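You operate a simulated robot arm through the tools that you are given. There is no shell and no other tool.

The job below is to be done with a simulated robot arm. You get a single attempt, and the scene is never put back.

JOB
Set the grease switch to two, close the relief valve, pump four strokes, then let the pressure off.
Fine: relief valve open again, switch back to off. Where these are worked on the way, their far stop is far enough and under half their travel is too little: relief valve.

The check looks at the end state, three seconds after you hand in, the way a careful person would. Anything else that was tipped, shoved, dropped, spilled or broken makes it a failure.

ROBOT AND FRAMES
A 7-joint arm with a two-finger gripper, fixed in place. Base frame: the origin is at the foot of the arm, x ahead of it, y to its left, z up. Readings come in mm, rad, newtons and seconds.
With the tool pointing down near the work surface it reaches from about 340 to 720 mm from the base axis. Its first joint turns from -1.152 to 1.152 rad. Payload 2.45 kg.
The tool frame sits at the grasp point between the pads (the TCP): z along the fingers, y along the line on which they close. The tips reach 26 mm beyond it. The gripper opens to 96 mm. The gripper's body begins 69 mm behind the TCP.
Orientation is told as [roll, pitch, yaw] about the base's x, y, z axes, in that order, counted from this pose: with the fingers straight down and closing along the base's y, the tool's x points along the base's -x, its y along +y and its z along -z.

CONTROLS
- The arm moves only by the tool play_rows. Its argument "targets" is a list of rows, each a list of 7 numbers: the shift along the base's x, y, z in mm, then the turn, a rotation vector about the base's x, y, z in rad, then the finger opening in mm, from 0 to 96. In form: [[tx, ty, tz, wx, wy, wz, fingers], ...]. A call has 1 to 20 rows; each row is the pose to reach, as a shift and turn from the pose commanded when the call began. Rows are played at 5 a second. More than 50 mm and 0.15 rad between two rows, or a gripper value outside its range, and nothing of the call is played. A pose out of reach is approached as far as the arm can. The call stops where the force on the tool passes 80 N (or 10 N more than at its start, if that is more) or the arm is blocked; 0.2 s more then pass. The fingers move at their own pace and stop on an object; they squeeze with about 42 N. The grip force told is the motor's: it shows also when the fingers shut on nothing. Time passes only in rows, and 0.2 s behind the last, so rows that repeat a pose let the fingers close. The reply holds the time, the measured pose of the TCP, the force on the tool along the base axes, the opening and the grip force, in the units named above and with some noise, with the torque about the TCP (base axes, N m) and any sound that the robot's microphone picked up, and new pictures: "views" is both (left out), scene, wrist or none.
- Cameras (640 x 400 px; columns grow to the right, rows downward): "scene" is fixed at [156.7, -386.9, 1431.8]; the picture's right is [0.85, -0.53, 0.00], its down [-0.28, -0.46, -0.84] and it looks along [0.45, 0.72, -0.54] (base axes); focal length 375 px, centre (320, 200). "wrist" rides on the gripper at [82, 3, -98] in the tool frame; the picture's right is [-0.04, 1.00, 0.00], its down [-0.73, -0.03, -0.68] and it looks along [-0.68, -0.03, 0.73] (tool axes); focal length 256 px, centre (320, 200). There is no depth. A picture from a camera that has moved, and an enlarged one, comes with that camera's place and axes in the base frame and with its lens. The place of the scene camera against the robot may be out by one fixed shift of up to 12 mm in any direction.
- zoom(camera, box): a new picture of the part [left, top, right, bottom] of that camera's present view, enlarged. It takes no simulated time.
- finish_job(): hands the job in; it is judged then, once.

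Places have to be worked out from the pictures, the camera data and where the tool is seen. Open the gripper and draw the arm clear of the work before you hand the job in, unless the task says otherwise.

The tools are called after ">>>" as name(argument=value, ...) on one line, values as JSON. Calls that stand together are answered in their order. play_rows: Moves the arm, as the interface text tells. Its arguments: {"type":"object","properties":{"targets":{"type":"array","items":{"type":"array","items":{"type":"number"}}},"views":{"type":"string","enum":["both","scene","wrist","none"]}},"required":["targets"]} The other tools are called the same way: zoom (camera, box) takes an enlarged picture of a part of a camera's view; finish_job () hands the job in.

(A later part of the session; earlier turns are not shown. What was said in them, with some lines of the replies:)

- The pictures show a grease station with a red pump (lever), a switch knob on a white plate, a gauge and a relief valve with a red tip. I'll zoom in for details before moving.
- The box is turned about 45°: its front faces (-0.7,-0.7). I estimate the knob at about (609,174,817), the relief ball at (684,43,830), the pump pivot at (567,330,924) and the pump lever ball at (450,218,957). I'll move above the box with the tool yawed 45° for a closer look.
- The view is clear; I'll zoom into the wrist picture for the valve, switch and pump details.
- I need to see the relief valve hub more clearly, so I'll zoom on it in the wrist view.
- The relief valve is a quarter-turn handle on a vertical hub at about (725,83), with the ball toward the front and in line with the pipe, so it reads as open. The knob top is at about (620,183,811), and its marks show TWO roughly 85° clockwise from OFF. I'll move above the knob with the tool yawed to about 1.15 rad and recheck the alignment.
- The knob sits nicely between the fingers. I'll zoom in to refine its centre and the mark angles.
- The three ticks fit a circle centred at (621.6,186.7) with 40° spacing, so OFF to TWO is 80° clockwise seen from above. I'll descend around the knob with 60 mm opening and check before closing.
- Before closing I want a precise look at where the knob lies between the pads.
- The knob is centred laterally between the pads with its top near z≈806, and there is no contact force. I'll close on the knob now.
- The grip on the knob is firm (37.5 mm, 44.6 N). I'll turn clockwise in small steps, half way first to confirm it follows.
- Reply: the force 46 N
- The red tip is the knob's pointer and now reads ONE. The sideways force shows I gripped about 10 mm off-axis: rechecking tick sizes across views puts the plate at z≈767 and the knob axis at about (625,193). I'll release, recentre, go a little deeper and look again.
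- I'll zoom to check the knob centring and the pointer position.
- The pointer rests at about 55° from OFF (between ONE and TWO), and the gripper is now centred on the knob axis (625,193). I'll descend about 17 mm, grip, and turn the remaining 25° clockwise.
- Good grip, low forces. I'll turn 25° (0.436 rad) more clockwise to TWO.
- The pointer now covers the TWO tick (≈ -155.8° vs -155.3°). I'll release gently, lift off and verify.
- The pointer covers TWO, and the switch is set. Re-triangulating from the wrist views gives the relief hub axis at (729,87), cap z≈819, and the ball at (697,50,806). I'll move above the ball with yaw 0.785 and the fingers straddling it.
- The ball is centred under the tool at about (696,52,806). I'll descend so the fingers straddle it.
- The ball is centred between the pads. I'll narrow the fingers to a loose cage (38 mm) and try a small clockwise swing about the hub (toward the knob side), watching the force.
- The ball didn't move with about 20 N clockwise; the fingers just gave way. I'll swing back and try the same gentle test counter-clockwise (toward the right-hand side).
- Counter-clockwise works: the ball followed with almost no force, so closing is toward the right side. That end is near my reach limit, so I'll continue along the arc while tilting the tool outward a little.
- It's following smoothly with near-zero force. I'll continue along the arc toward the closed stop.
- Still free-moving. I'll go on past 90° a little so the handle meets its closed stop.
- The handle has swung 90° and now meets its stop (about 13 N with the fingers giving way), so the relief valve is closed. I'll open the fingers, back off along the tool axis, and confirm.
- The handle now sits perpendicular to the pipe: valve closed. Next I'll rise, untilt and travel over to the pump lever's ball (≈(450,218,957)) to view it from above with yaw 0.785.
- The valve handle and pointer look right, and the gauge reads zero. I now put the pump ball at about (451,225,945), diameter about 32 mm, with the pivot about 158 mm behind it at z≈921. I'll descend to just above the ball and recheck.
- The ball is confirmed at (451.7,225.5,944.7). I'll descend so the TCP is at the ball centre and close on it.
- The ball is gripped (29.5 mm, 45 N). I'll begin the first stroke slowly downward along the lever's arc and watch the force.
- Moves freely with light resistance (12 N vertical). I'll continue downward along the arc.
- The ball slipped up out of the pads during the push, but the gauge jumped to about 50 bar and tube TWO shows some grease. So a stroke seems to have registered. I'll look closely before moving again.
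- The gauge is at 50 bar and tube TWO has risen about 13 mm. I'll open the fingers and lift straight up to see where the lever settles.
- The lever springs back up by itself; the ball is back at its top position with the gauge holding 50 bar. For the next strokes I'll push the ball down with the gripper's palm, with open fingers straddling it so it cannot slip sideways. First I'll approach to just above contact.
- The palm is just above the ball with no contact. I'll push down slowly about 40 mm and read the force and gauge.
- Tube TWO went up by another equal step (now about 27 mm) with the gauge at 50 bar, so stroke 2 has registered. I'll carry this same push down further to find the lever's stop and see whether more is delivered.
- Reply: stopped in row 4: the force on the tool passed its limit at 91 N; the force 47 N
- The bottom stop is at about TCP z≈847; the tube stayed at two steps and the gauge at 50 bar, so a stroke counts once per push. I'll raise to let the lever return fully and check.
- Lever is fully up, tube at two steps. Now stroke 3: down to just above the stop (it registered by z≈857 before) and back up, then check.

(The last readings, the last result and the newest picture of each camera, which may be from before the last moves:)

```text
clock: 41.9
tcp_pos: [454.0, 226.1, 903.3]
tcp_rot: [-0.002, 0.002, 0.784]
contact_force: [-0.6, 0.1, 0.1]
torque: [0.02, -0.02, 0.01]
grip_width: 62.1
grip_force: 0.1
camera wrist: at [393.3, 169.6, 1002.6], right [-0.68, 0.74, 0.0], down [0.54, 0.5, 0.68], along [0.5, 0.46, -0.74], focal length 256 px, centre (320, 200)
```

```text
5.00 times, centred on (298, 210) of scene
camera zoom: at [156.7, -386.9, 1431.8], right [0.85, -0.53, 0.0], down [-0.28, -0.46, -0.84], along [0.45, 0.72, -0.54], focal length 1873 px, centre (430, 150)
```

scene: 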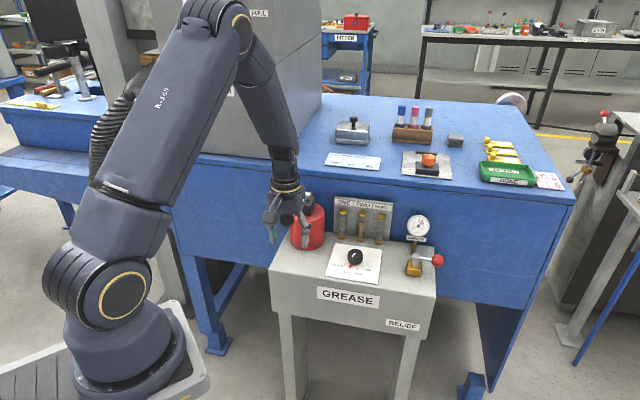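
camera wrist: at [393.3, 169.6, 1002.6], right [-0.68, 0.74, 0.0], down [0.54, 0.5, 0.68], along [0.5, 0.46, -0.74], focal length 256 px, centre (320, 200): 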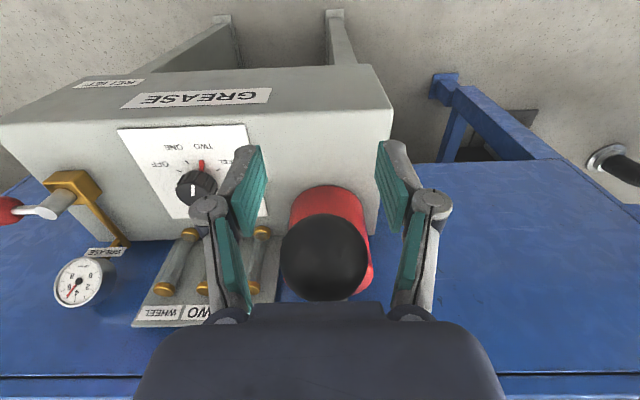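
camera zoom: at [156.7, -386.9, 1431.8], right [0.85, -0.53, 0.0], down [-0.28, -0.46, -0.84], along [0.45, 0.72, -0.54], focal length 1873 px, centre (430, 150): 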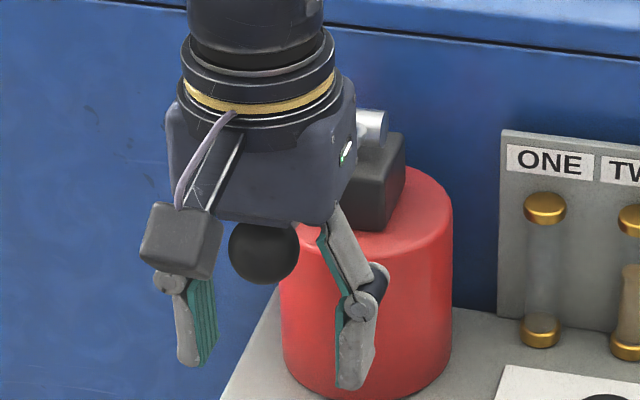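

Tube TWO rose one more equal step: three strokes done. The lever is fully up; now the fourth stroke, same as before.

>>> play_rows(targets=[[-0.3, -0.3, -10, 0, 0, 0, 62], [-0.8, -0.8, -18, 0, 0, 0, 62], [-1.3, -1.3, -26, 0, 0, 0, 62], [-1.8, -1.8, -34, 0, 0, 0, 62], [-2, -2, -41, 0, 0, 0, 62], [-2, -2, -46, 0, 0, 0, 62], [-2, -2, -50, 0, 0, 0, 62], [-2, -2, -50, 0, 0, 0, 62], [-2, -2, -40, 0, 0, 0, 62], [-1.5, -1.5, -28, 0, 0, 0, 62], [-0.8, -0.8, -16, 0, 0, 0, 62], [0, 0, -4, 0, 0, 0, 62], [0, 0, 2, 0, 0, 0, 62], [0, 0, 2, 0, 0, 0, 62]], views="both")

>>> zoom(camera="scene", box=[336, 205, 436, 250])

>>> zoom(camera="scene", box=[250, 170, 346, 250])

```text
clock: 44.9
tcp_pos: [453.2, 225.4, 903.8]
tcp_rot: [-0.003, 0.002, 0.783]
contact_force: [0.5, -0.1, -0.1]
torque: [0.01, 0.0, 0.01]
grip_width: 62.3
grip_force: 0.2
camera wrist: at [392.9, 169.8, 1003.8], right [-0.68, 0.74, 0.0], down [0.54, 0.5, 0.68], along [0.5, 0.46, -0.74], focal length 256 px, centre (320, 200)
```

scene: 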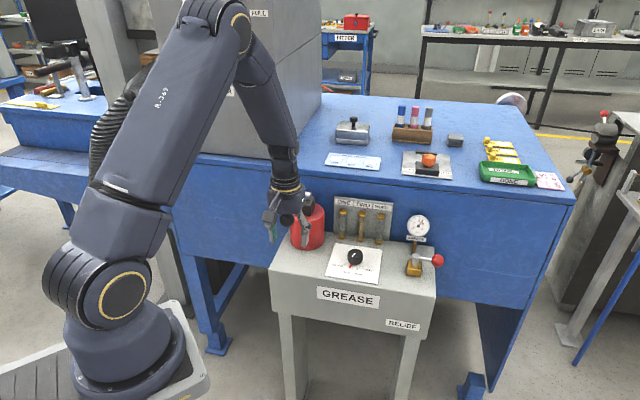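
wrist: 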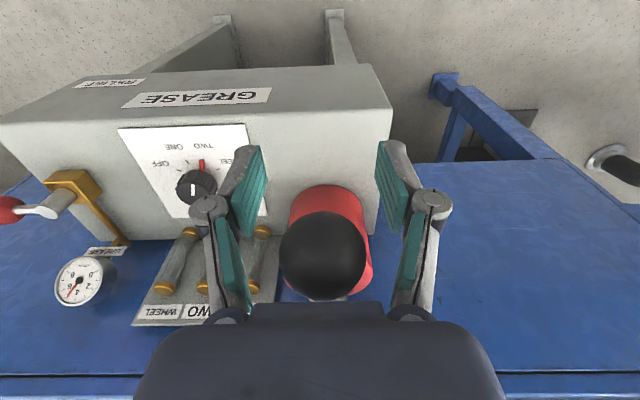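

```text
6.40 times, centred on (386, 228) of scene
camera zoom: at [156.7, -386.9, 1431.8], right [0.85, -0.53, 0.0], down [-0.28, -0.46, -0.84], along [0.45, 0.72, -0.54], focal length 2397 px, centre (-102, 24)
```

zoom: 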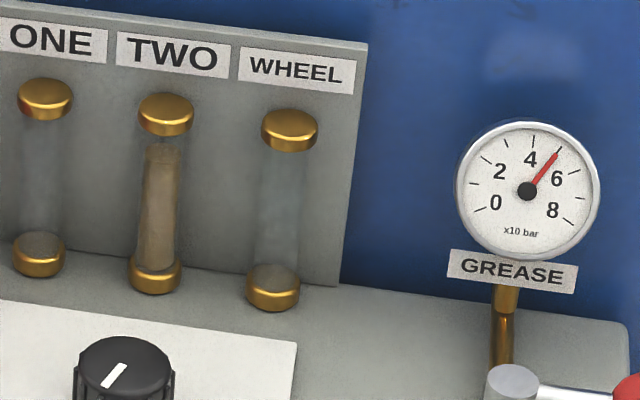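

```text
5.00 times, centred on (298, 210) of scene
camera zoom: at [156.7, -386.9, 1431.8], right [0.85, -0.53, 0.0], down [-0.28, -0.46, -0.84], along [0.45, 0.72, -0.54], focal length 1873 px, centre (430, 150)
```

zoom: 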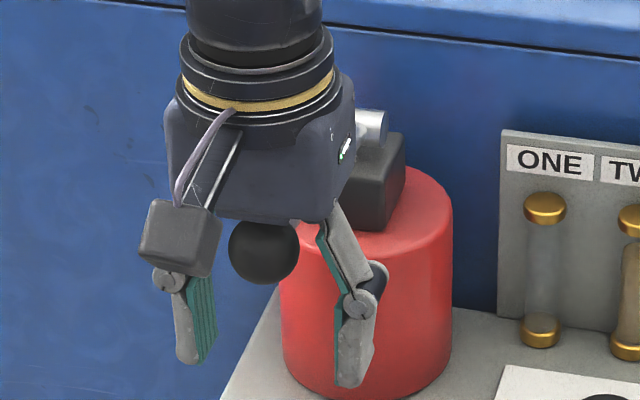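

Tube TWO shows four equal steps and the gauge is at 50 bar: four strokes done. Now I'll lift clear and travel back to above the relief handle (ball ≈ (768,51.5,806)) with the same tilted orientation to open it.

>>> play_rows(targets=[[0, 0, 40, 0, 0, 0, 62], [0, 0, 85, 0, 0, 0, 62], [0, 0, 130, 0, 0, 0, 62], [0, 0, 176, 0, 0, 0, 62], [20, -12.4, 176, -0.0225, -0.0224, 0.1109, 62], [40, -24.9, 176, -0.045, -0.0447, 0.2218, 62], [60, -37.3, 176, -0.0675, -0.0671, 0.3328, 62], [80, -49.7, 176, -0.0899, -0.0894, 0.4437, 62], [100, -62.1, 176, -0.1124, -0.1118, 0.5546, 62], [120, -74.6, 176, -0.1349, -0.1341, 0.6655, 62], [140, -87, 176, -0.1574, -0.1565, 0.7765, 62], [160, -99.4, 176, -0.1799, -0.1789, 0.8874, 62], [180, -111.9, 160, -0.2024, -0.2012, 0.9983, 62], [200, -124.3, 140, -0.2249, -0.2236, 1.1092, 62], [220, -136.7, 115, -0.2473, -0.2459, 1.2201, 62], [240, -149.1, 88, -0.2698, -0.2683, 1.3311, 62], [260, -161.6, 58, -0.2923, -0.2906, 1.442, 62], [280, -174, 26, -0.3148, -0.313, 1.5529, 62]], views="both")

>>> zoom(camera="scene", box=[250, 170, 450, 290])

```text
clock: 48.7
tcp_pos: [734.6, 52.1, 931.1]
tcp_rot: [-0.294, 0.281, 2.32]
contact_force: [-0.3, -0.8, -0.3]
torque: [0.02, 0.03, -0.02]
grip_width: 62.2
grip_force: 0.0
camera wrist: at [746.7, -8.7, 1044.1], right [-0.67, -0.68, -0.29], down [-0.73, 0.54, 0.43], along [-0.14, 0.5, -0.86], focal length 256 px, centre (320, 200)
```

scene: 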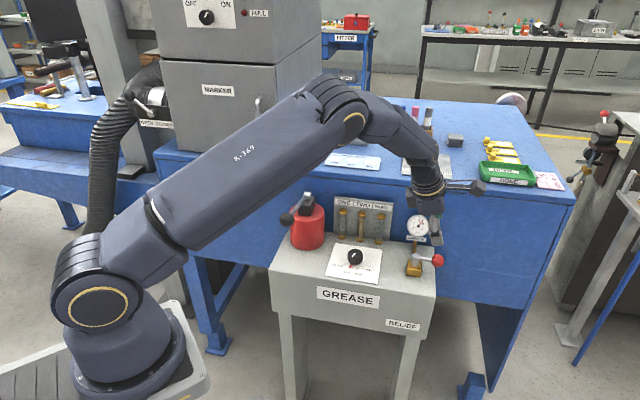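
wrist: 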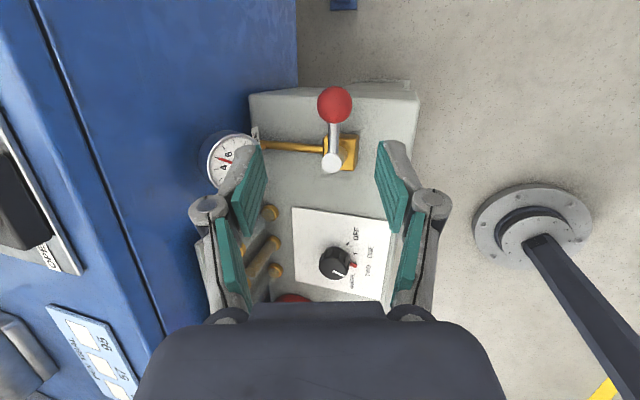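

```text
3.20 times, centred on (350, 230) of scene
camera zoom: at [156.8, -386.9, 1431.8], right [0.85, -0.53, 0.0], down [-0.28, -0.46, -0.84], along [0.45, 0.72, -0.54], focal length 1199 px, centre (224, 104)
```

zoom: 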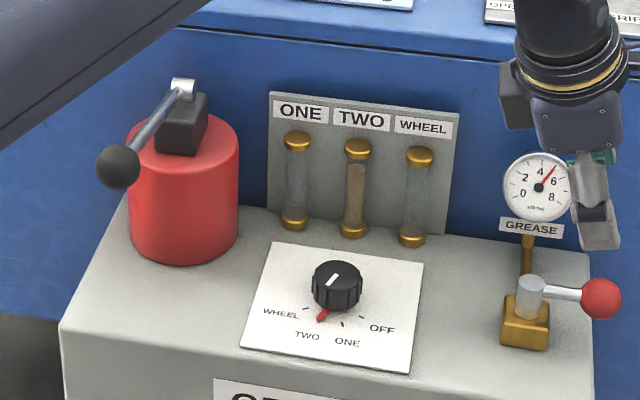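

The gauge still shows 50 bar and the handle is closed. I'll descend with the tilted tool so the fingers straddle the red ball.

>>> play_rows(targets=[[3, -0.3, -28, 0, 0, 0, 56], [6.4, -0.6, -56, 0, 0, 0, 54], [15, -0.8, -77, 0, 0, 0, 54], [24, -0.8, -98, 0, 0, 0, 54], [33, -0.8, -118, 0, 0, 0, 54], [33, -0.8, -118, 0, 0, 0, 54]], views="both")

>>> zoom(camera="scene", box=[380, 200, 470, 290])

```text
clock: 50.1
tcp_pos: [766.0, 52.8, 812.5]
tcp_rot: [-0.292, 0.281, 2.318]
contact_force: [-0.1, 1.3, 0.4]
torque: [-0.03, -0.01, 0.03]
grip_width: 53.9
grip_force: 0.1
camera wrist: at [779.2, -8.9, 925.6], right [-0.67, -0.68, -0.29], down [-0.73, 0.54, 0.43], along [-0.14, 0.5, -0.86], focal length 256 px, centre (320, 200)
```

scene: 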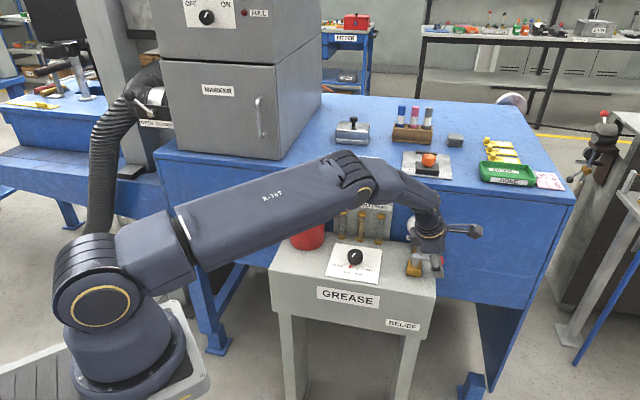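
wrist: 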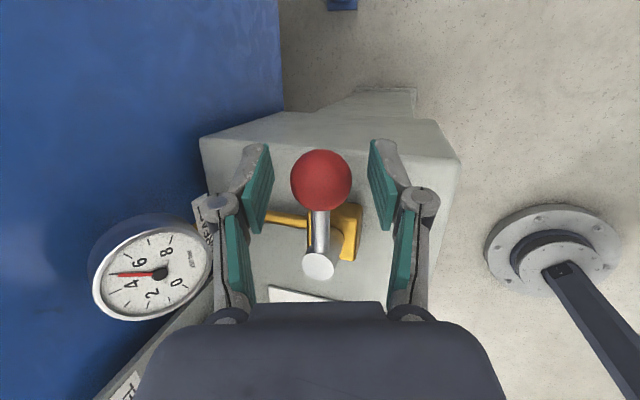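

```text
4.44 times, centred on (425, 245) of scene
camera zoom: at [156.8, -386.9, 1431.8], right [0.85, -0.53, 0.0], down [-0.28, -0.46, -0.84], along [0.45, 0.72, -0.54], focal length 1665 px, centre (-147, 0)
```

zoom: 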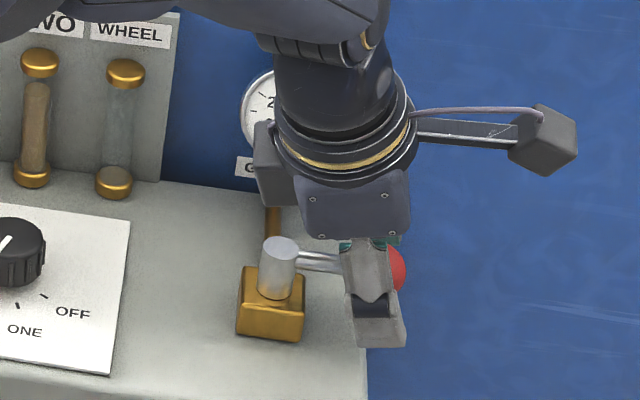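

The ball is centred between the fingers. I'll close the cage to 38 mm and swing clockwise along the arc, half way first, while reducing the tilt.

>>> play_rows(targets=[[0, 0, 0, 0, 0, 0, 46], [0, 0, 0, 0, 0, 0, 38], [-3.67, -3.47, 0, 0.0377, 0.025, -0.0926, 38], [-7.68, -6.55, 0, 0.0732, 0.0498, -0.1861, 38], [-11.97, -9.23, 0, 0.1063, 0.0744, -0.2806, 38], [-16.51, -11.45, 0, 0.137, 0.0987, -0.3759, 38], [-21.25, -13.22, -1, 0.1655, 0.1224, -0.472, 38], [-26.14, -14.5, -1, 0.1915, 0.1455, -0.5691, 38], [-31.13, -15.28, -1, 0.2152, 0.1678, -0.6669, 38], [-36.18, -15.57, -2, 0.2365, 0.1892, -0.7654, 38]], views="both")

```text
clock: 52.3
tcp_pos: [730.9, 36.0, 809.7]
tcp_rot: [-0.203, 0.001, 1.557]
contact_force: [0.5, -0.8, 0.0]
torque: [0.02, 0.0, -0.02]
grip_width: 38.7
grip_force: 0.3
camera wrist: at [706.3, -47.6, 907.0], right [-0.98, 0.05, -0.2], down [-0.1, 0.73, 0.67], along [0.18, 0.68, -0.71], focal length 256 px, centre (320, 200)
```

scene: 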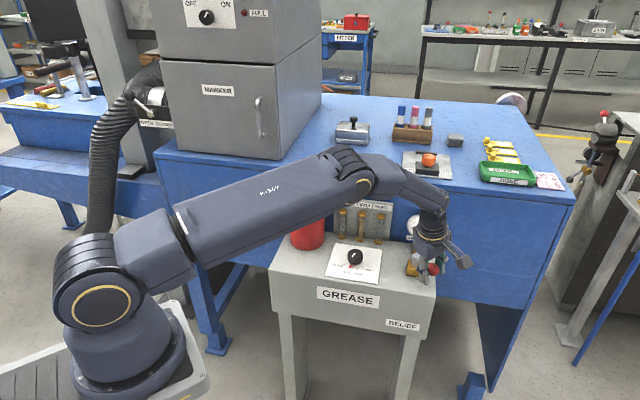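
wrist: 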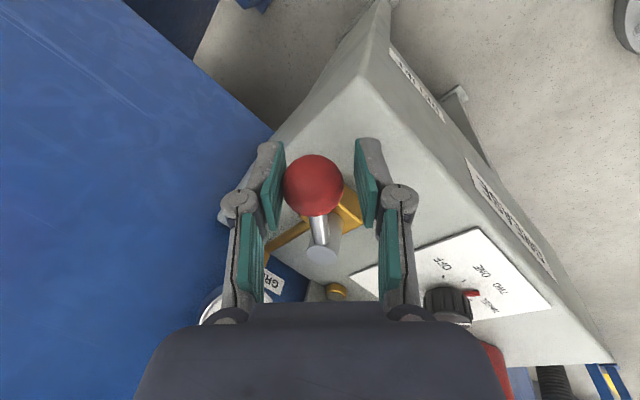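

It follows freely. I'll continue clockwise to the open stop, bringing the tool back to vertical.

>>> play_rows(targets=[[-5.05, 0.22, 0, 0.0187, 0.025, -0.0982, 38], [-10.05, 0.95, 0, 0.0349, 0.0498, -0.1969, 38], [-14.95, 2.16, -1, 0.0487, 0.0744, -0.2961, 38], [-19.71, 3.87, -1, 0.0599, 0.0987, -0.3957, 38], [-24.29, 6.04, -1, 0.0688, 0.1224, -0.4956, 38], [-28.61, 8.65, -2, 0.0751, 0.1455, -0.5958, 38], [-32.65, 11.69, -2, 0.0789, 0.1678, -0.6964, 38], [-35.29, 14.04, -2, 0.0811, 0.1805, -0.7669, 38], [-38.1, 16.95, -2, 0.0853, 0.1878, -0.8471, 38], [-40.36, 19.68, -2, 0.0923, 0.1857, -0.9168, 38]], views="both")

>>> zoom(camera="scene", box=[380, 200, 470, 290])

```text
clock: 54.5
tcp_pos: [689.5, 53.0, 807.9]
tcp_rot: [-0.005, 0.0, 0.637]
contact_force: [2.5, -2.7, -0.3]
torque: [0.03, -0.01, 0.01]
grip_width: 40.2
grip_force: 1.2
camera wrist: at [621.9, 7.5, 907.9], right [-0.56, 0.83, 0.0], down [0.61, 0.42, 0.68], along [0.56, 0.38, -0.73], focal length 256 px, centre (320, 200)
```

scene: 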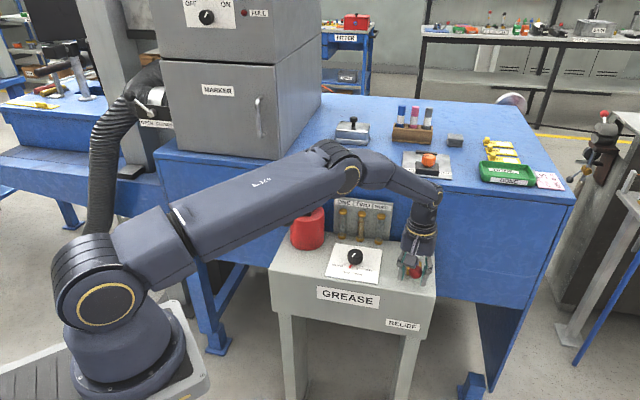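
wrist: 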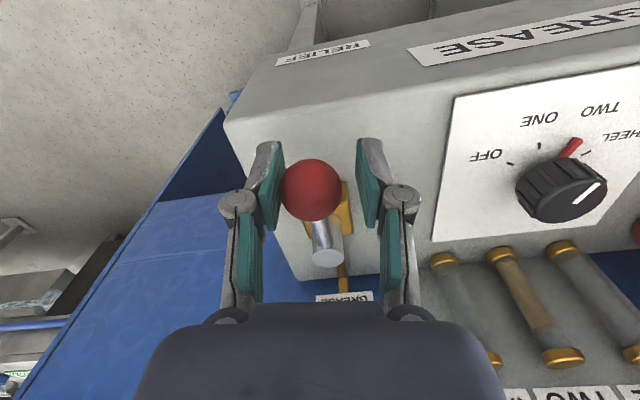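

```text
4.44 times, centred on (425, 245) of scene
camera zoom: at [156.8, -387.0, 1431.8], right [0.85, -0.53, 0.0], down [-0.28, -0.46, -0.84], along [0.45, 0.72, -0.54], focal length 1665 px, centre (-147, 0)
```

zoom: 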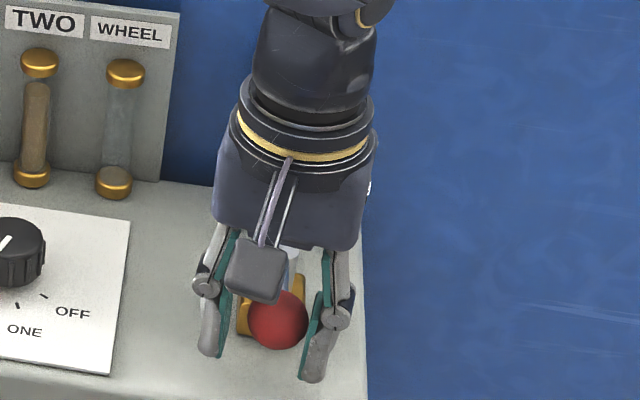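

The handle is back at the front position and touching the open stop. I'll nudge a little further for certainty, then open the fingers and lift to read the gauge.

>>> play_rows(targets=[[-2, 2.8, 0, 0, 0, -0.06, 38], [-3, 4.5, 0, 0, 0, -0.1, 38], [-3, 4.5, 0, 0, 0, -0.1, 38], [1, 0, 0, 0, 0, 0, 50], [3, -2, 0, 0, 0, 0, 60], [3, -2, 0, 0, 0, 0, 60], [3, -2, 30, 0, 0, 0, 60], [3, -2, 65, 0, 0, 0, 60], [3, -2, 100, 0, 0, 0, 60]], views="both")

>>> zoom(camera="scene", box=[336, 200, 456, 290])

>>> zoom(camera="wrist", box=[240, 60, 400, 300])

```text
clock: 56.5
tcp_pos: [691.8, 54.1, 908.3]
tcp_rot: [-0.002, 0.001, 0.639]
contact_force: [-0.6, -0.5, -0.3]
torque: [-0.01, 0.02, 0.02]
grip_width: 60.0
grip_force: 0.0
camera wrist: at [624.4, 6.6, 1008.3], right [-0.56, 0.83, 0.0], down [0.61, 0.42, 0.68], along [0.56, 0.38, -0.74], focal length 256 px, centre (320, 200)
```

scene: 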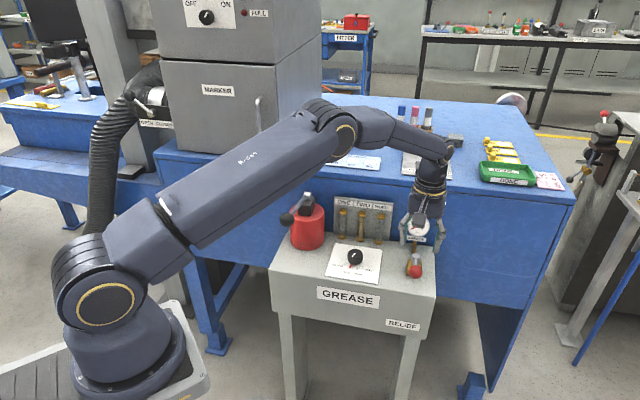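
wrist: 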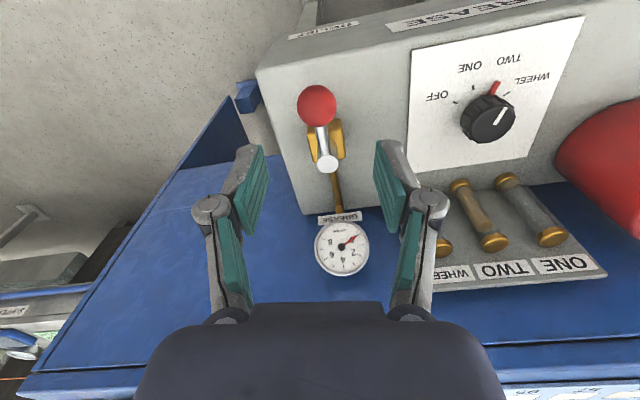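

```text
4.44 times, centred on (396, 245) of scene
camera zoom: at [156.7, -386.9, 1431.8], right [0.85, -0.53, 0.0], down [-0.28, -0.46, -0.84], along [0.45, 0.72, -0.54], focal length 1665 px, centre (-18, 0)
```

zoom: 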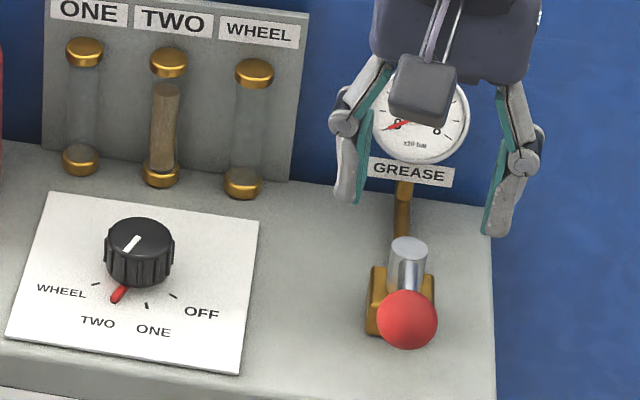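

```text
1.67 times, centred on (320, 180) of wrist
camera zoom: at [624.4, 6.6, 1008.3], right [-0.56, 0.83, 0.0], down [0.61, 0.42, 0.68], along [0.56, 0.38, -0.74], focal length 427 px, centre (320, 233)
```

zoom: 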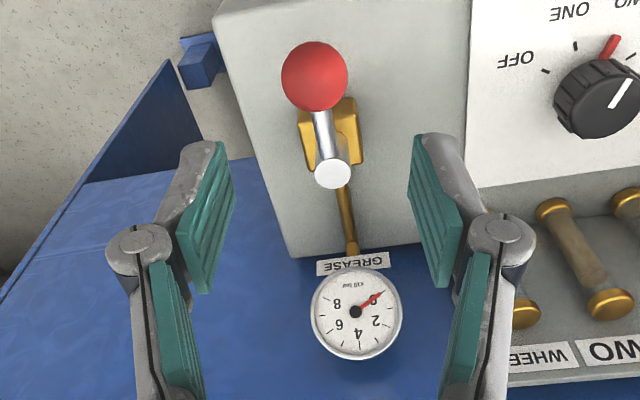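

The gauge is back at zero, the handle is open, and tube TWO shows the four strokes. Last, I'll put the switch back to OFF (stated as fine): move above the knob at (625,193) with yaw 0.

>>> play_rows(targets=[[-10, 22, 0, 0, 0, -0.105, 60], [-22, 46, 0, 0, 0, -0.21, 60], [-34, 70, 0, 0, 0, -0.315, 60], [-45, 93, 0, 0, 0, -0.42, 60], [-56, 116, 0, 0, 0, -0.53, 60], [-66.8, 139.2, -18, 0, 0, -0.639, 60], [-66.8, 139.2, -18, 0, 0, -0.639, 60]], views="both")

>>> zoom(camera="wrist", box=[240, 40, 400, 140])

```text
clock: 58.1
tcp_pos: [626.5, 192.8, 889.9]
tcp_rot: [-0.004, 0.001, -0.002]
contact_force: [0.2, -0.3, 0.0]
torque: [-0.02, 0.02, 0.01]
grip_width: 59.8
grip_force: 0.1
camera wrist: at [544.5, 194.6, 989.5], right [0.04, 1.0, 0.0], down [0.73, -0.03, 0.68], along [0.68, -0.03, -0.73], focal length 256 px, centre (320, 200)
```

scene: 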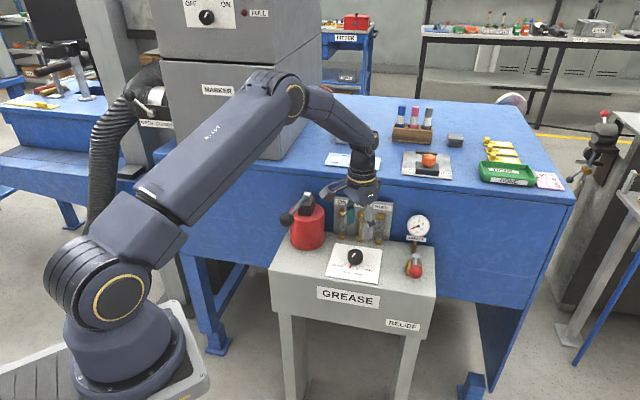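
wrist: 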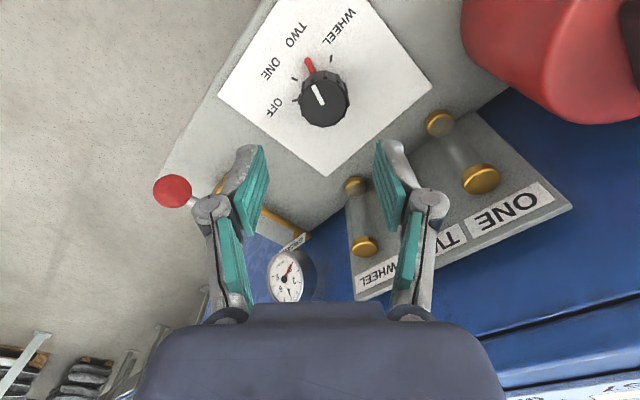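

```text
4.00 times, centred on (320, 90) of wrist
camera zoom: at [544.5, 194.6, 989.5], right [0.04, 1.0, 0.0], down [0.73, -0.03, 0.68], along [0.68, -0.03, -0.73], focal length 1024 px, centre (320, 640)
```

zoom: 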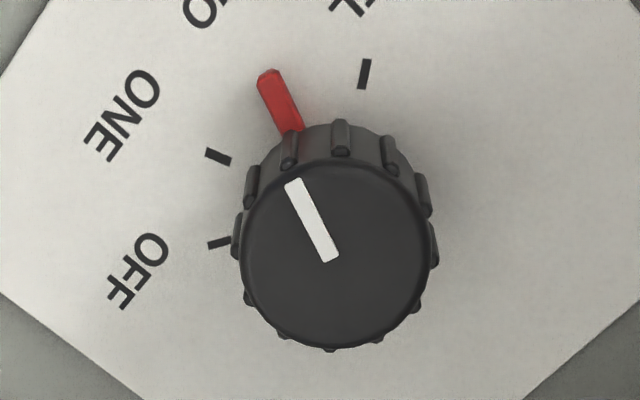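

The knob centre reads (625.5,194.1). I'll descend around it and grip.

>>> play_rows(targets=[[-0.5, 1.3, -30, 0, 0, 0, 60], [-0.5, 1.3, -60, 0, 0, 0, 60], [-0.5, 1.3, -80, 0, 0, 0, 60], [-0.5, 1.3, -91, 0, 0, 0, 60], [-0.5, 1.3, -91, 0, 0, 0, 45], [-0.5, 1.3, -91, 0, 0, 0, 30], [-0.5, 1.3, -91, 0, 0, 0, 30], [-0.5, 1.3, -91, 0, 0, 0, 30]], views="wrist")

>>> zoom(camera="wrist", box=[240, 80, 400, 180])

```text
clock: 59.9
tcp_pos: [624.7, 194.8, 800.3]
tcp_rot: [0.001, 0.001, 0.002]
contact_force: [-0.1, 16.5, -2.5]
torque: [0.57, -0.36, 0.02]
grip_width: 37.1
grip_force: 45.1
camera wrist: at [543.1, 196.6, 899.4], right [0.04, 1.0, 0.0], down [0.73, -0.03, 0.68], along [0.68, -0.03, -0.73], focal length 256 px, centre (320, 200)
```

wrist: 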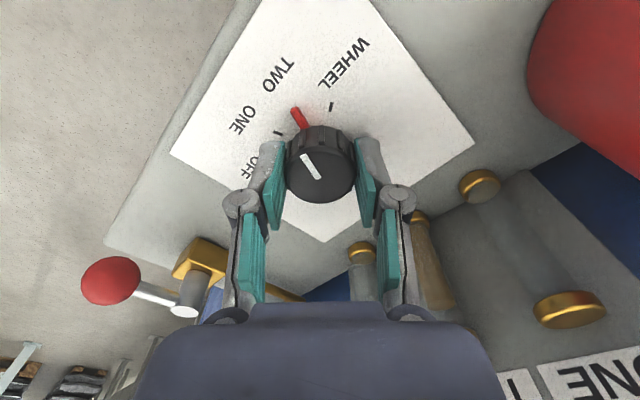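

```text
4.00 times, centred on (320, 130) of wrist
camera zoom: at [543.1, 196.6, 899.4], right [0.04, 1.0, 0.0], down [0.73, -0.03, 0.68], along [0.68, -0.03, -0.73], focal length 1024 px, centre (320, 480)
```

zoom: 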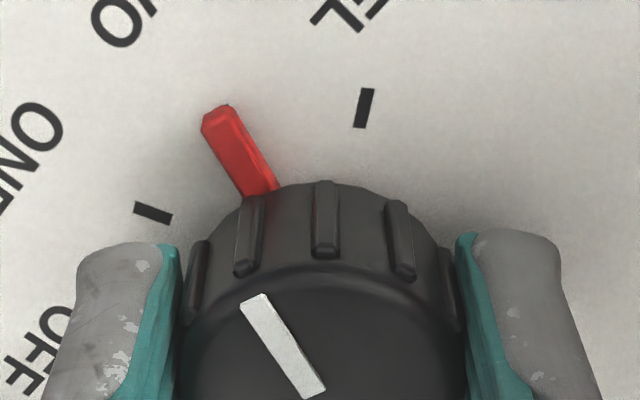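

Firm grip. There's a small sideways pull (+y), so I'll shift 2 mm that way while turning counter-clockwise, half way first.

>>> play_rows(targets=[[0, 2, 0, 0, 0, 0, 30], [0, 2, 0, 0, 0, 0.12, 30], [0, 2, 0, 0, 0, 0.24, 30], [0, 2, 0, 0, 0, 0.36, 30], [0, 2, 0, 0, 0, 0.48, 30], [0, 2, 0, 0, 0, 0.6, 30], [0, 2, 0, 0, 0, 0.7, 30]], views="wrist")

>>> zoom(camera="wrist", box=[240, 80, 400, 180])

```text
clock: 61.5
tcp_pos: [625.0, 194.6, 801.1]
tcp_rot: [-0.004, 0.004, 0.702]
contact_force: [-8.6, 2.8, 7.0]
torque: [-0.72, 1.2, -0.04]
grip_width: 37.0
grip_force: 45.1
camera wrist: at [560.5, 143.5, 899.6], right [-0.62, 0.79, 0.0], down [0.58, 0.46, 0.68], along [0.53, 0.41, -0.74], focal length 256 px, centre (320, 200)
```

wrist: 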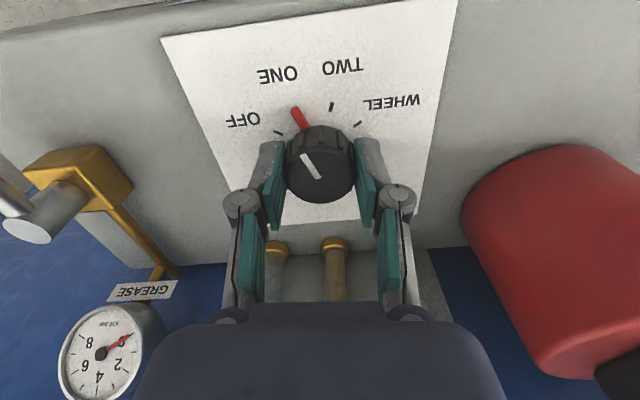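

```text
4.00 times, centred on (320, 130) of wrist
camera zoom: at [560.5, 143.5, 899.6], right [-0.62, 0.79, 0.0], down [0.58, 0.46, 0.68], along [0.53, 0.41, -0.74], focal length 1024 px, centre (320, 480)
```

zoom: 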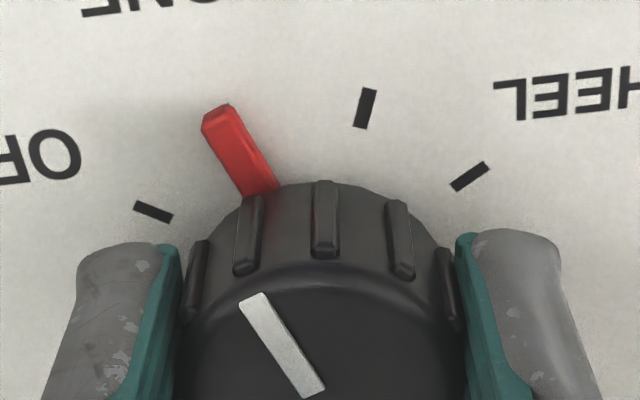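

The pointer is on ONE with low forces. I'll turn the remaining 0.7 rad to OFF.

>>> play_rows(targets=[[-0.5, 0, 0, 0, 0, 0.12, 30], [-1, 0, 0, 0, 0, 0.24, 30], [-1, 0, 0, 0, 0, 0.36, 30], [-1, 0, 0, 0, 0, 0.48, 30], [-1, 0, 0, 0, 0, 0.6, 30], [-1, 0, 0, 0, 0, 0.7, 30], [-1, 0, 0, 0, 0, 0.7, 30]], views="wrist")

>>> zoom(camera="wrist", box=[240, 80, 400, 180])

```text
clock: 63.1
tcp_pos: [624.1, 194.1, 799.9]
tcp_rot: [-0.004, 0.001, 1.4]
contact_force: [-3.3, -11.3, 9.9]
torque: [-0.21, 0.22, -0.63]
grip_width: 37.0
grip_force: 44.9
camera wrist: at [607.6, 113.6, 899.5], right [-0.98, 0.21, -0.01], down [0.15, 0.72, 0.68], along [0.15, 0.66, -0.74], focal length 256 px, centre (320, 200)
```

wrist: 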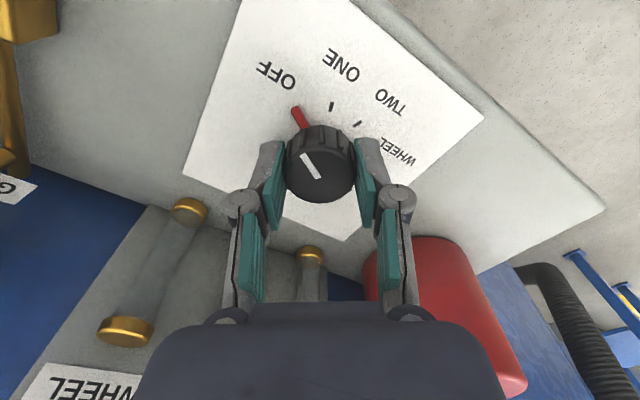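

```text
4.00 times, centred on (320, 130) of wrist
camera zoom: at [607.6, 113.6, 899.5], right [-0.98, 0.21, -0.01], down [0.15, 0.72, 0.68], along [0.15, 0.66, -0.74], focal length 1024 px, centre (320, 480)
```

zoom: 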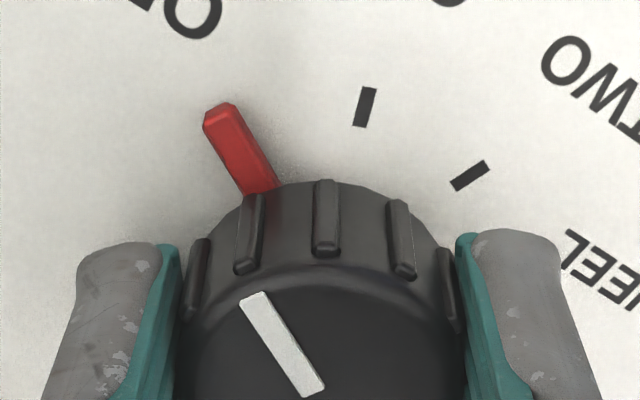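

The pointer covers OFF and the torque rise (-0.63 N·m) suggests its end stop. I'll release gently, lift away and check everything.

>>> play_rows(targets=[[0, 0, 0, 0, 0, 0, 38], [0, 0, 0, 0, 0, 0, 44], [0, 0, 0, 0, 0, 0, 56], [0, 0, 0, 0, 0, 0, 60], [0, 0, 25, 0, 0, 0, 60], [0, 0, 60, 0, 0, 0, 60], [0, 0, 100, 0, 0, -0.1, 60], [0, 0, 140, 0, 0, -0.22, 60], [-10, -15, 180, 0, 0, -0.34, 60], [-25, -35, 215, 0, 0, -0.46, 60], [-45, -60, 245, 0, 0, -0.58, 60]], views="both")

>>> zoom(camera="scene", box=[270, 180, 450, 290])

>>> zoom(camera="scene", box=[325, 235, 389, 285])

```text
clock: 65.5
tcp_pos: [579.6, 134.3, 1046.1]
tcp_rot: [-0.003, 0.001, 0.818]
contact_force: [-0.1, -1.1, 0.0]
torque: [-0.01, 0.03, -0.02]
grip_width: 60.1
grip_force: 0.0
camera wrist: at [520.5, 76.8, 1145.6], right [-0.7, 0.71, 0.0], down [0.52, 0.52, 0.68], along [0.48, 0.47, -0.74], focal length 256 px, centre (320, 200)
```

scene: 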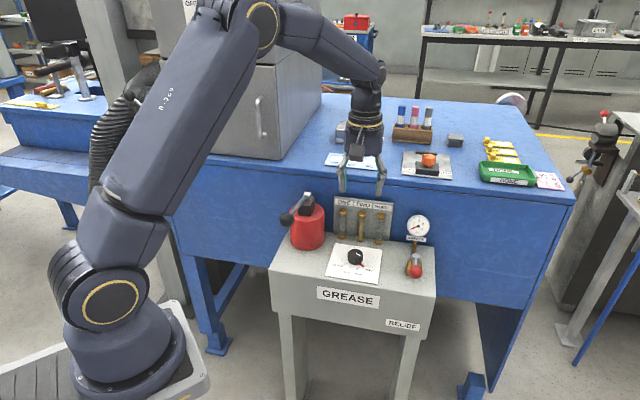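
wrist: 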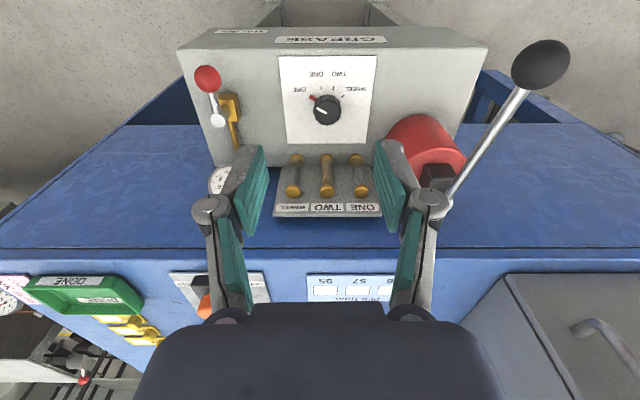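

```text
3.56 times, centred on (360, 235) of scene
camera zoom: at [156.8, -386.9, 1431.8], right [0.85, -0.53, 0.0], down [-0.28, -0.46, -0.84], along [0.45, 0.72, -0.54], focal length 1332 px, centre (178, 76)
```

zoom: 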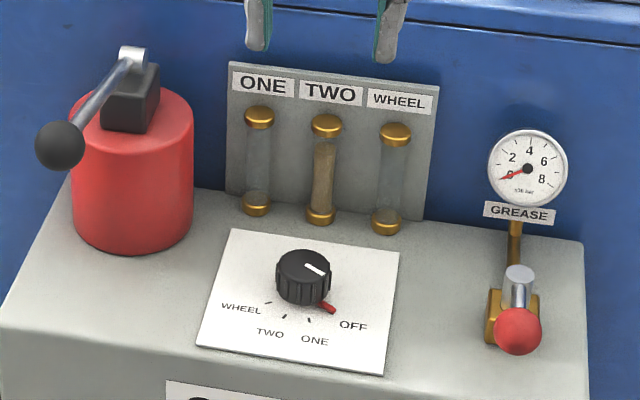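

```text
8.00 times, centred on (357, 260) of scene
camera zoom: at [156.8, -386.9, 1431.8], right [0.85, -0.53, 0.0], down [-0.28, -0.46, -0.84], along [0.45, 0.72, -0.54], focal length 2996 px, centre (24, -280)
```

zoom: 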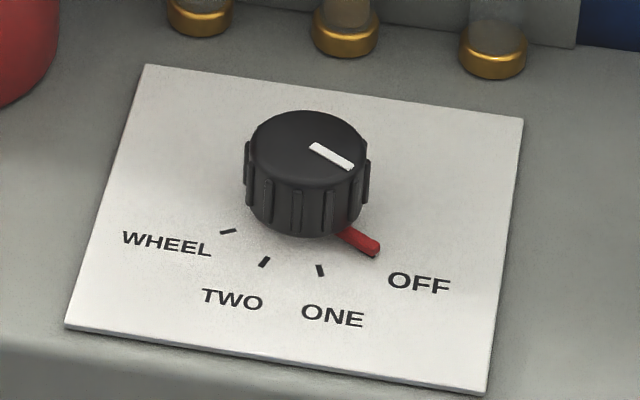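

Everything matches: switch on OFF, valve open, gauge at 0, tube TWO showing four strokes, and nothing else disturbed. I'll open the gripper fully and draw the arm back up and clear before handing in.

>>> play_rows(targets=[[-20, -25, 25, 0, 0, -0.1, 75], [-40, -50, 50, 0, 0, -0.2, 96], [-60, -80, 80, 0, 0, -0.3, 96], [-80, -110, 110, 0, 0, -0.4, 96], [-100, -135, 140, 0, 0, -0.5, 96], [-100, -135, 140, 0, 0, -0.5, 96]], views="both")

>>> zoom(camera="scene", box=[270, 180, 450, 290])

```text
clock: 66.9
tcp_pos: [478.5, 0.0, 1183.1]
tcp_rot: [-0.005, 0.004, 0.319]
contact_force: [-0.1, 0.0, -0.4]
torque: [0.01, 0.0, -0.01]
grip_width: 96.0
grip_force: 0.2
camera wrist: at [399.1, -23.4, 1283.3], right [-0.28, 0.96, 0.0], down [0.71, 0.2, 0.68], along [0.65, 0.18, -0.74], focal length 256 px, centre (320, 200)
```

scene: 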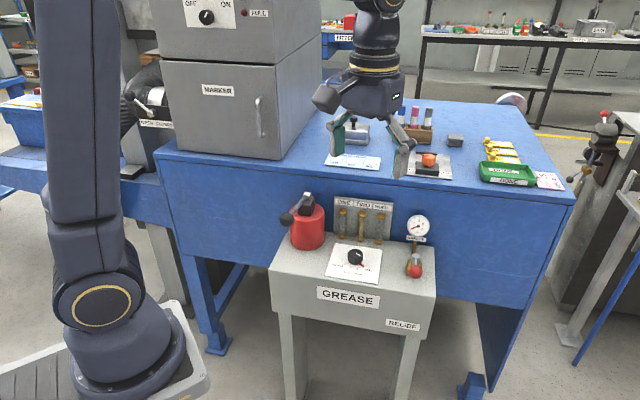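
wrist: 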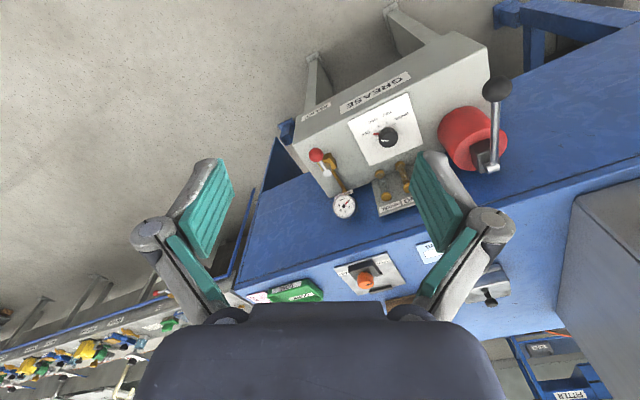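

```text
3.56 times, centred on (360, 235) of scene
camera zoom: at [156.7, -386.9, 1431.8], right [0.85, -0.53, 0.0], down [-0.28, -0.46, -0.84], along [0.45, 0.72, -0.54], focal length 1332 px, centre (178, 76)
```

zoom: 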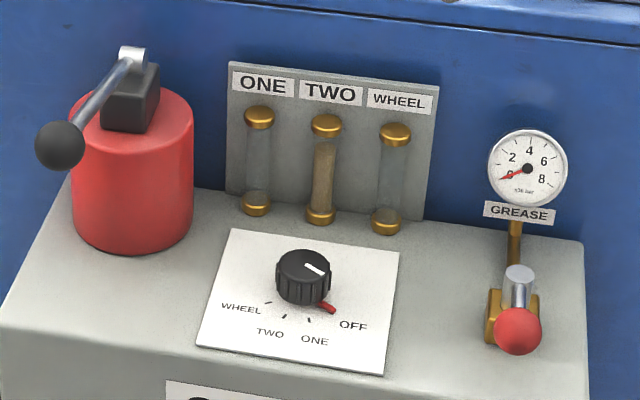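

The arm is clear with the gripper open. The gauge reads 0, the relief valve is open, the switch is on OFF and tube TWO holds four strokes of grease, so I'm handing the job in.

>>> finish_job()

```text
The job is handed in.
```

The job is done and handed in. With the switch on TWO and the relief valve closed to its stop, I pumped four strokes. I then opened the valve to let the pressure off.

- **Strokes:** tube TWO rose by four equal steps, one per stroke. On the first stroke the lever ball slipped out of the fingers, but the stroke still counted. I did the other three by pushing the ball down with the palm.
- **Pressure:** the gauge held 50 bar while pumping and reads 0 now.
- **Relief valve:** open again, against its stop.
- **Switch:** turned back to OFF, which you said was fine.
- **Force on stroke 2:** I pushed the lever onto its bottom stop and the force reached 91 N, which stopped the arm. I saw no damage.

I saw nothing tipped, shoved or spilled. The gripper is open and the arm is clear.
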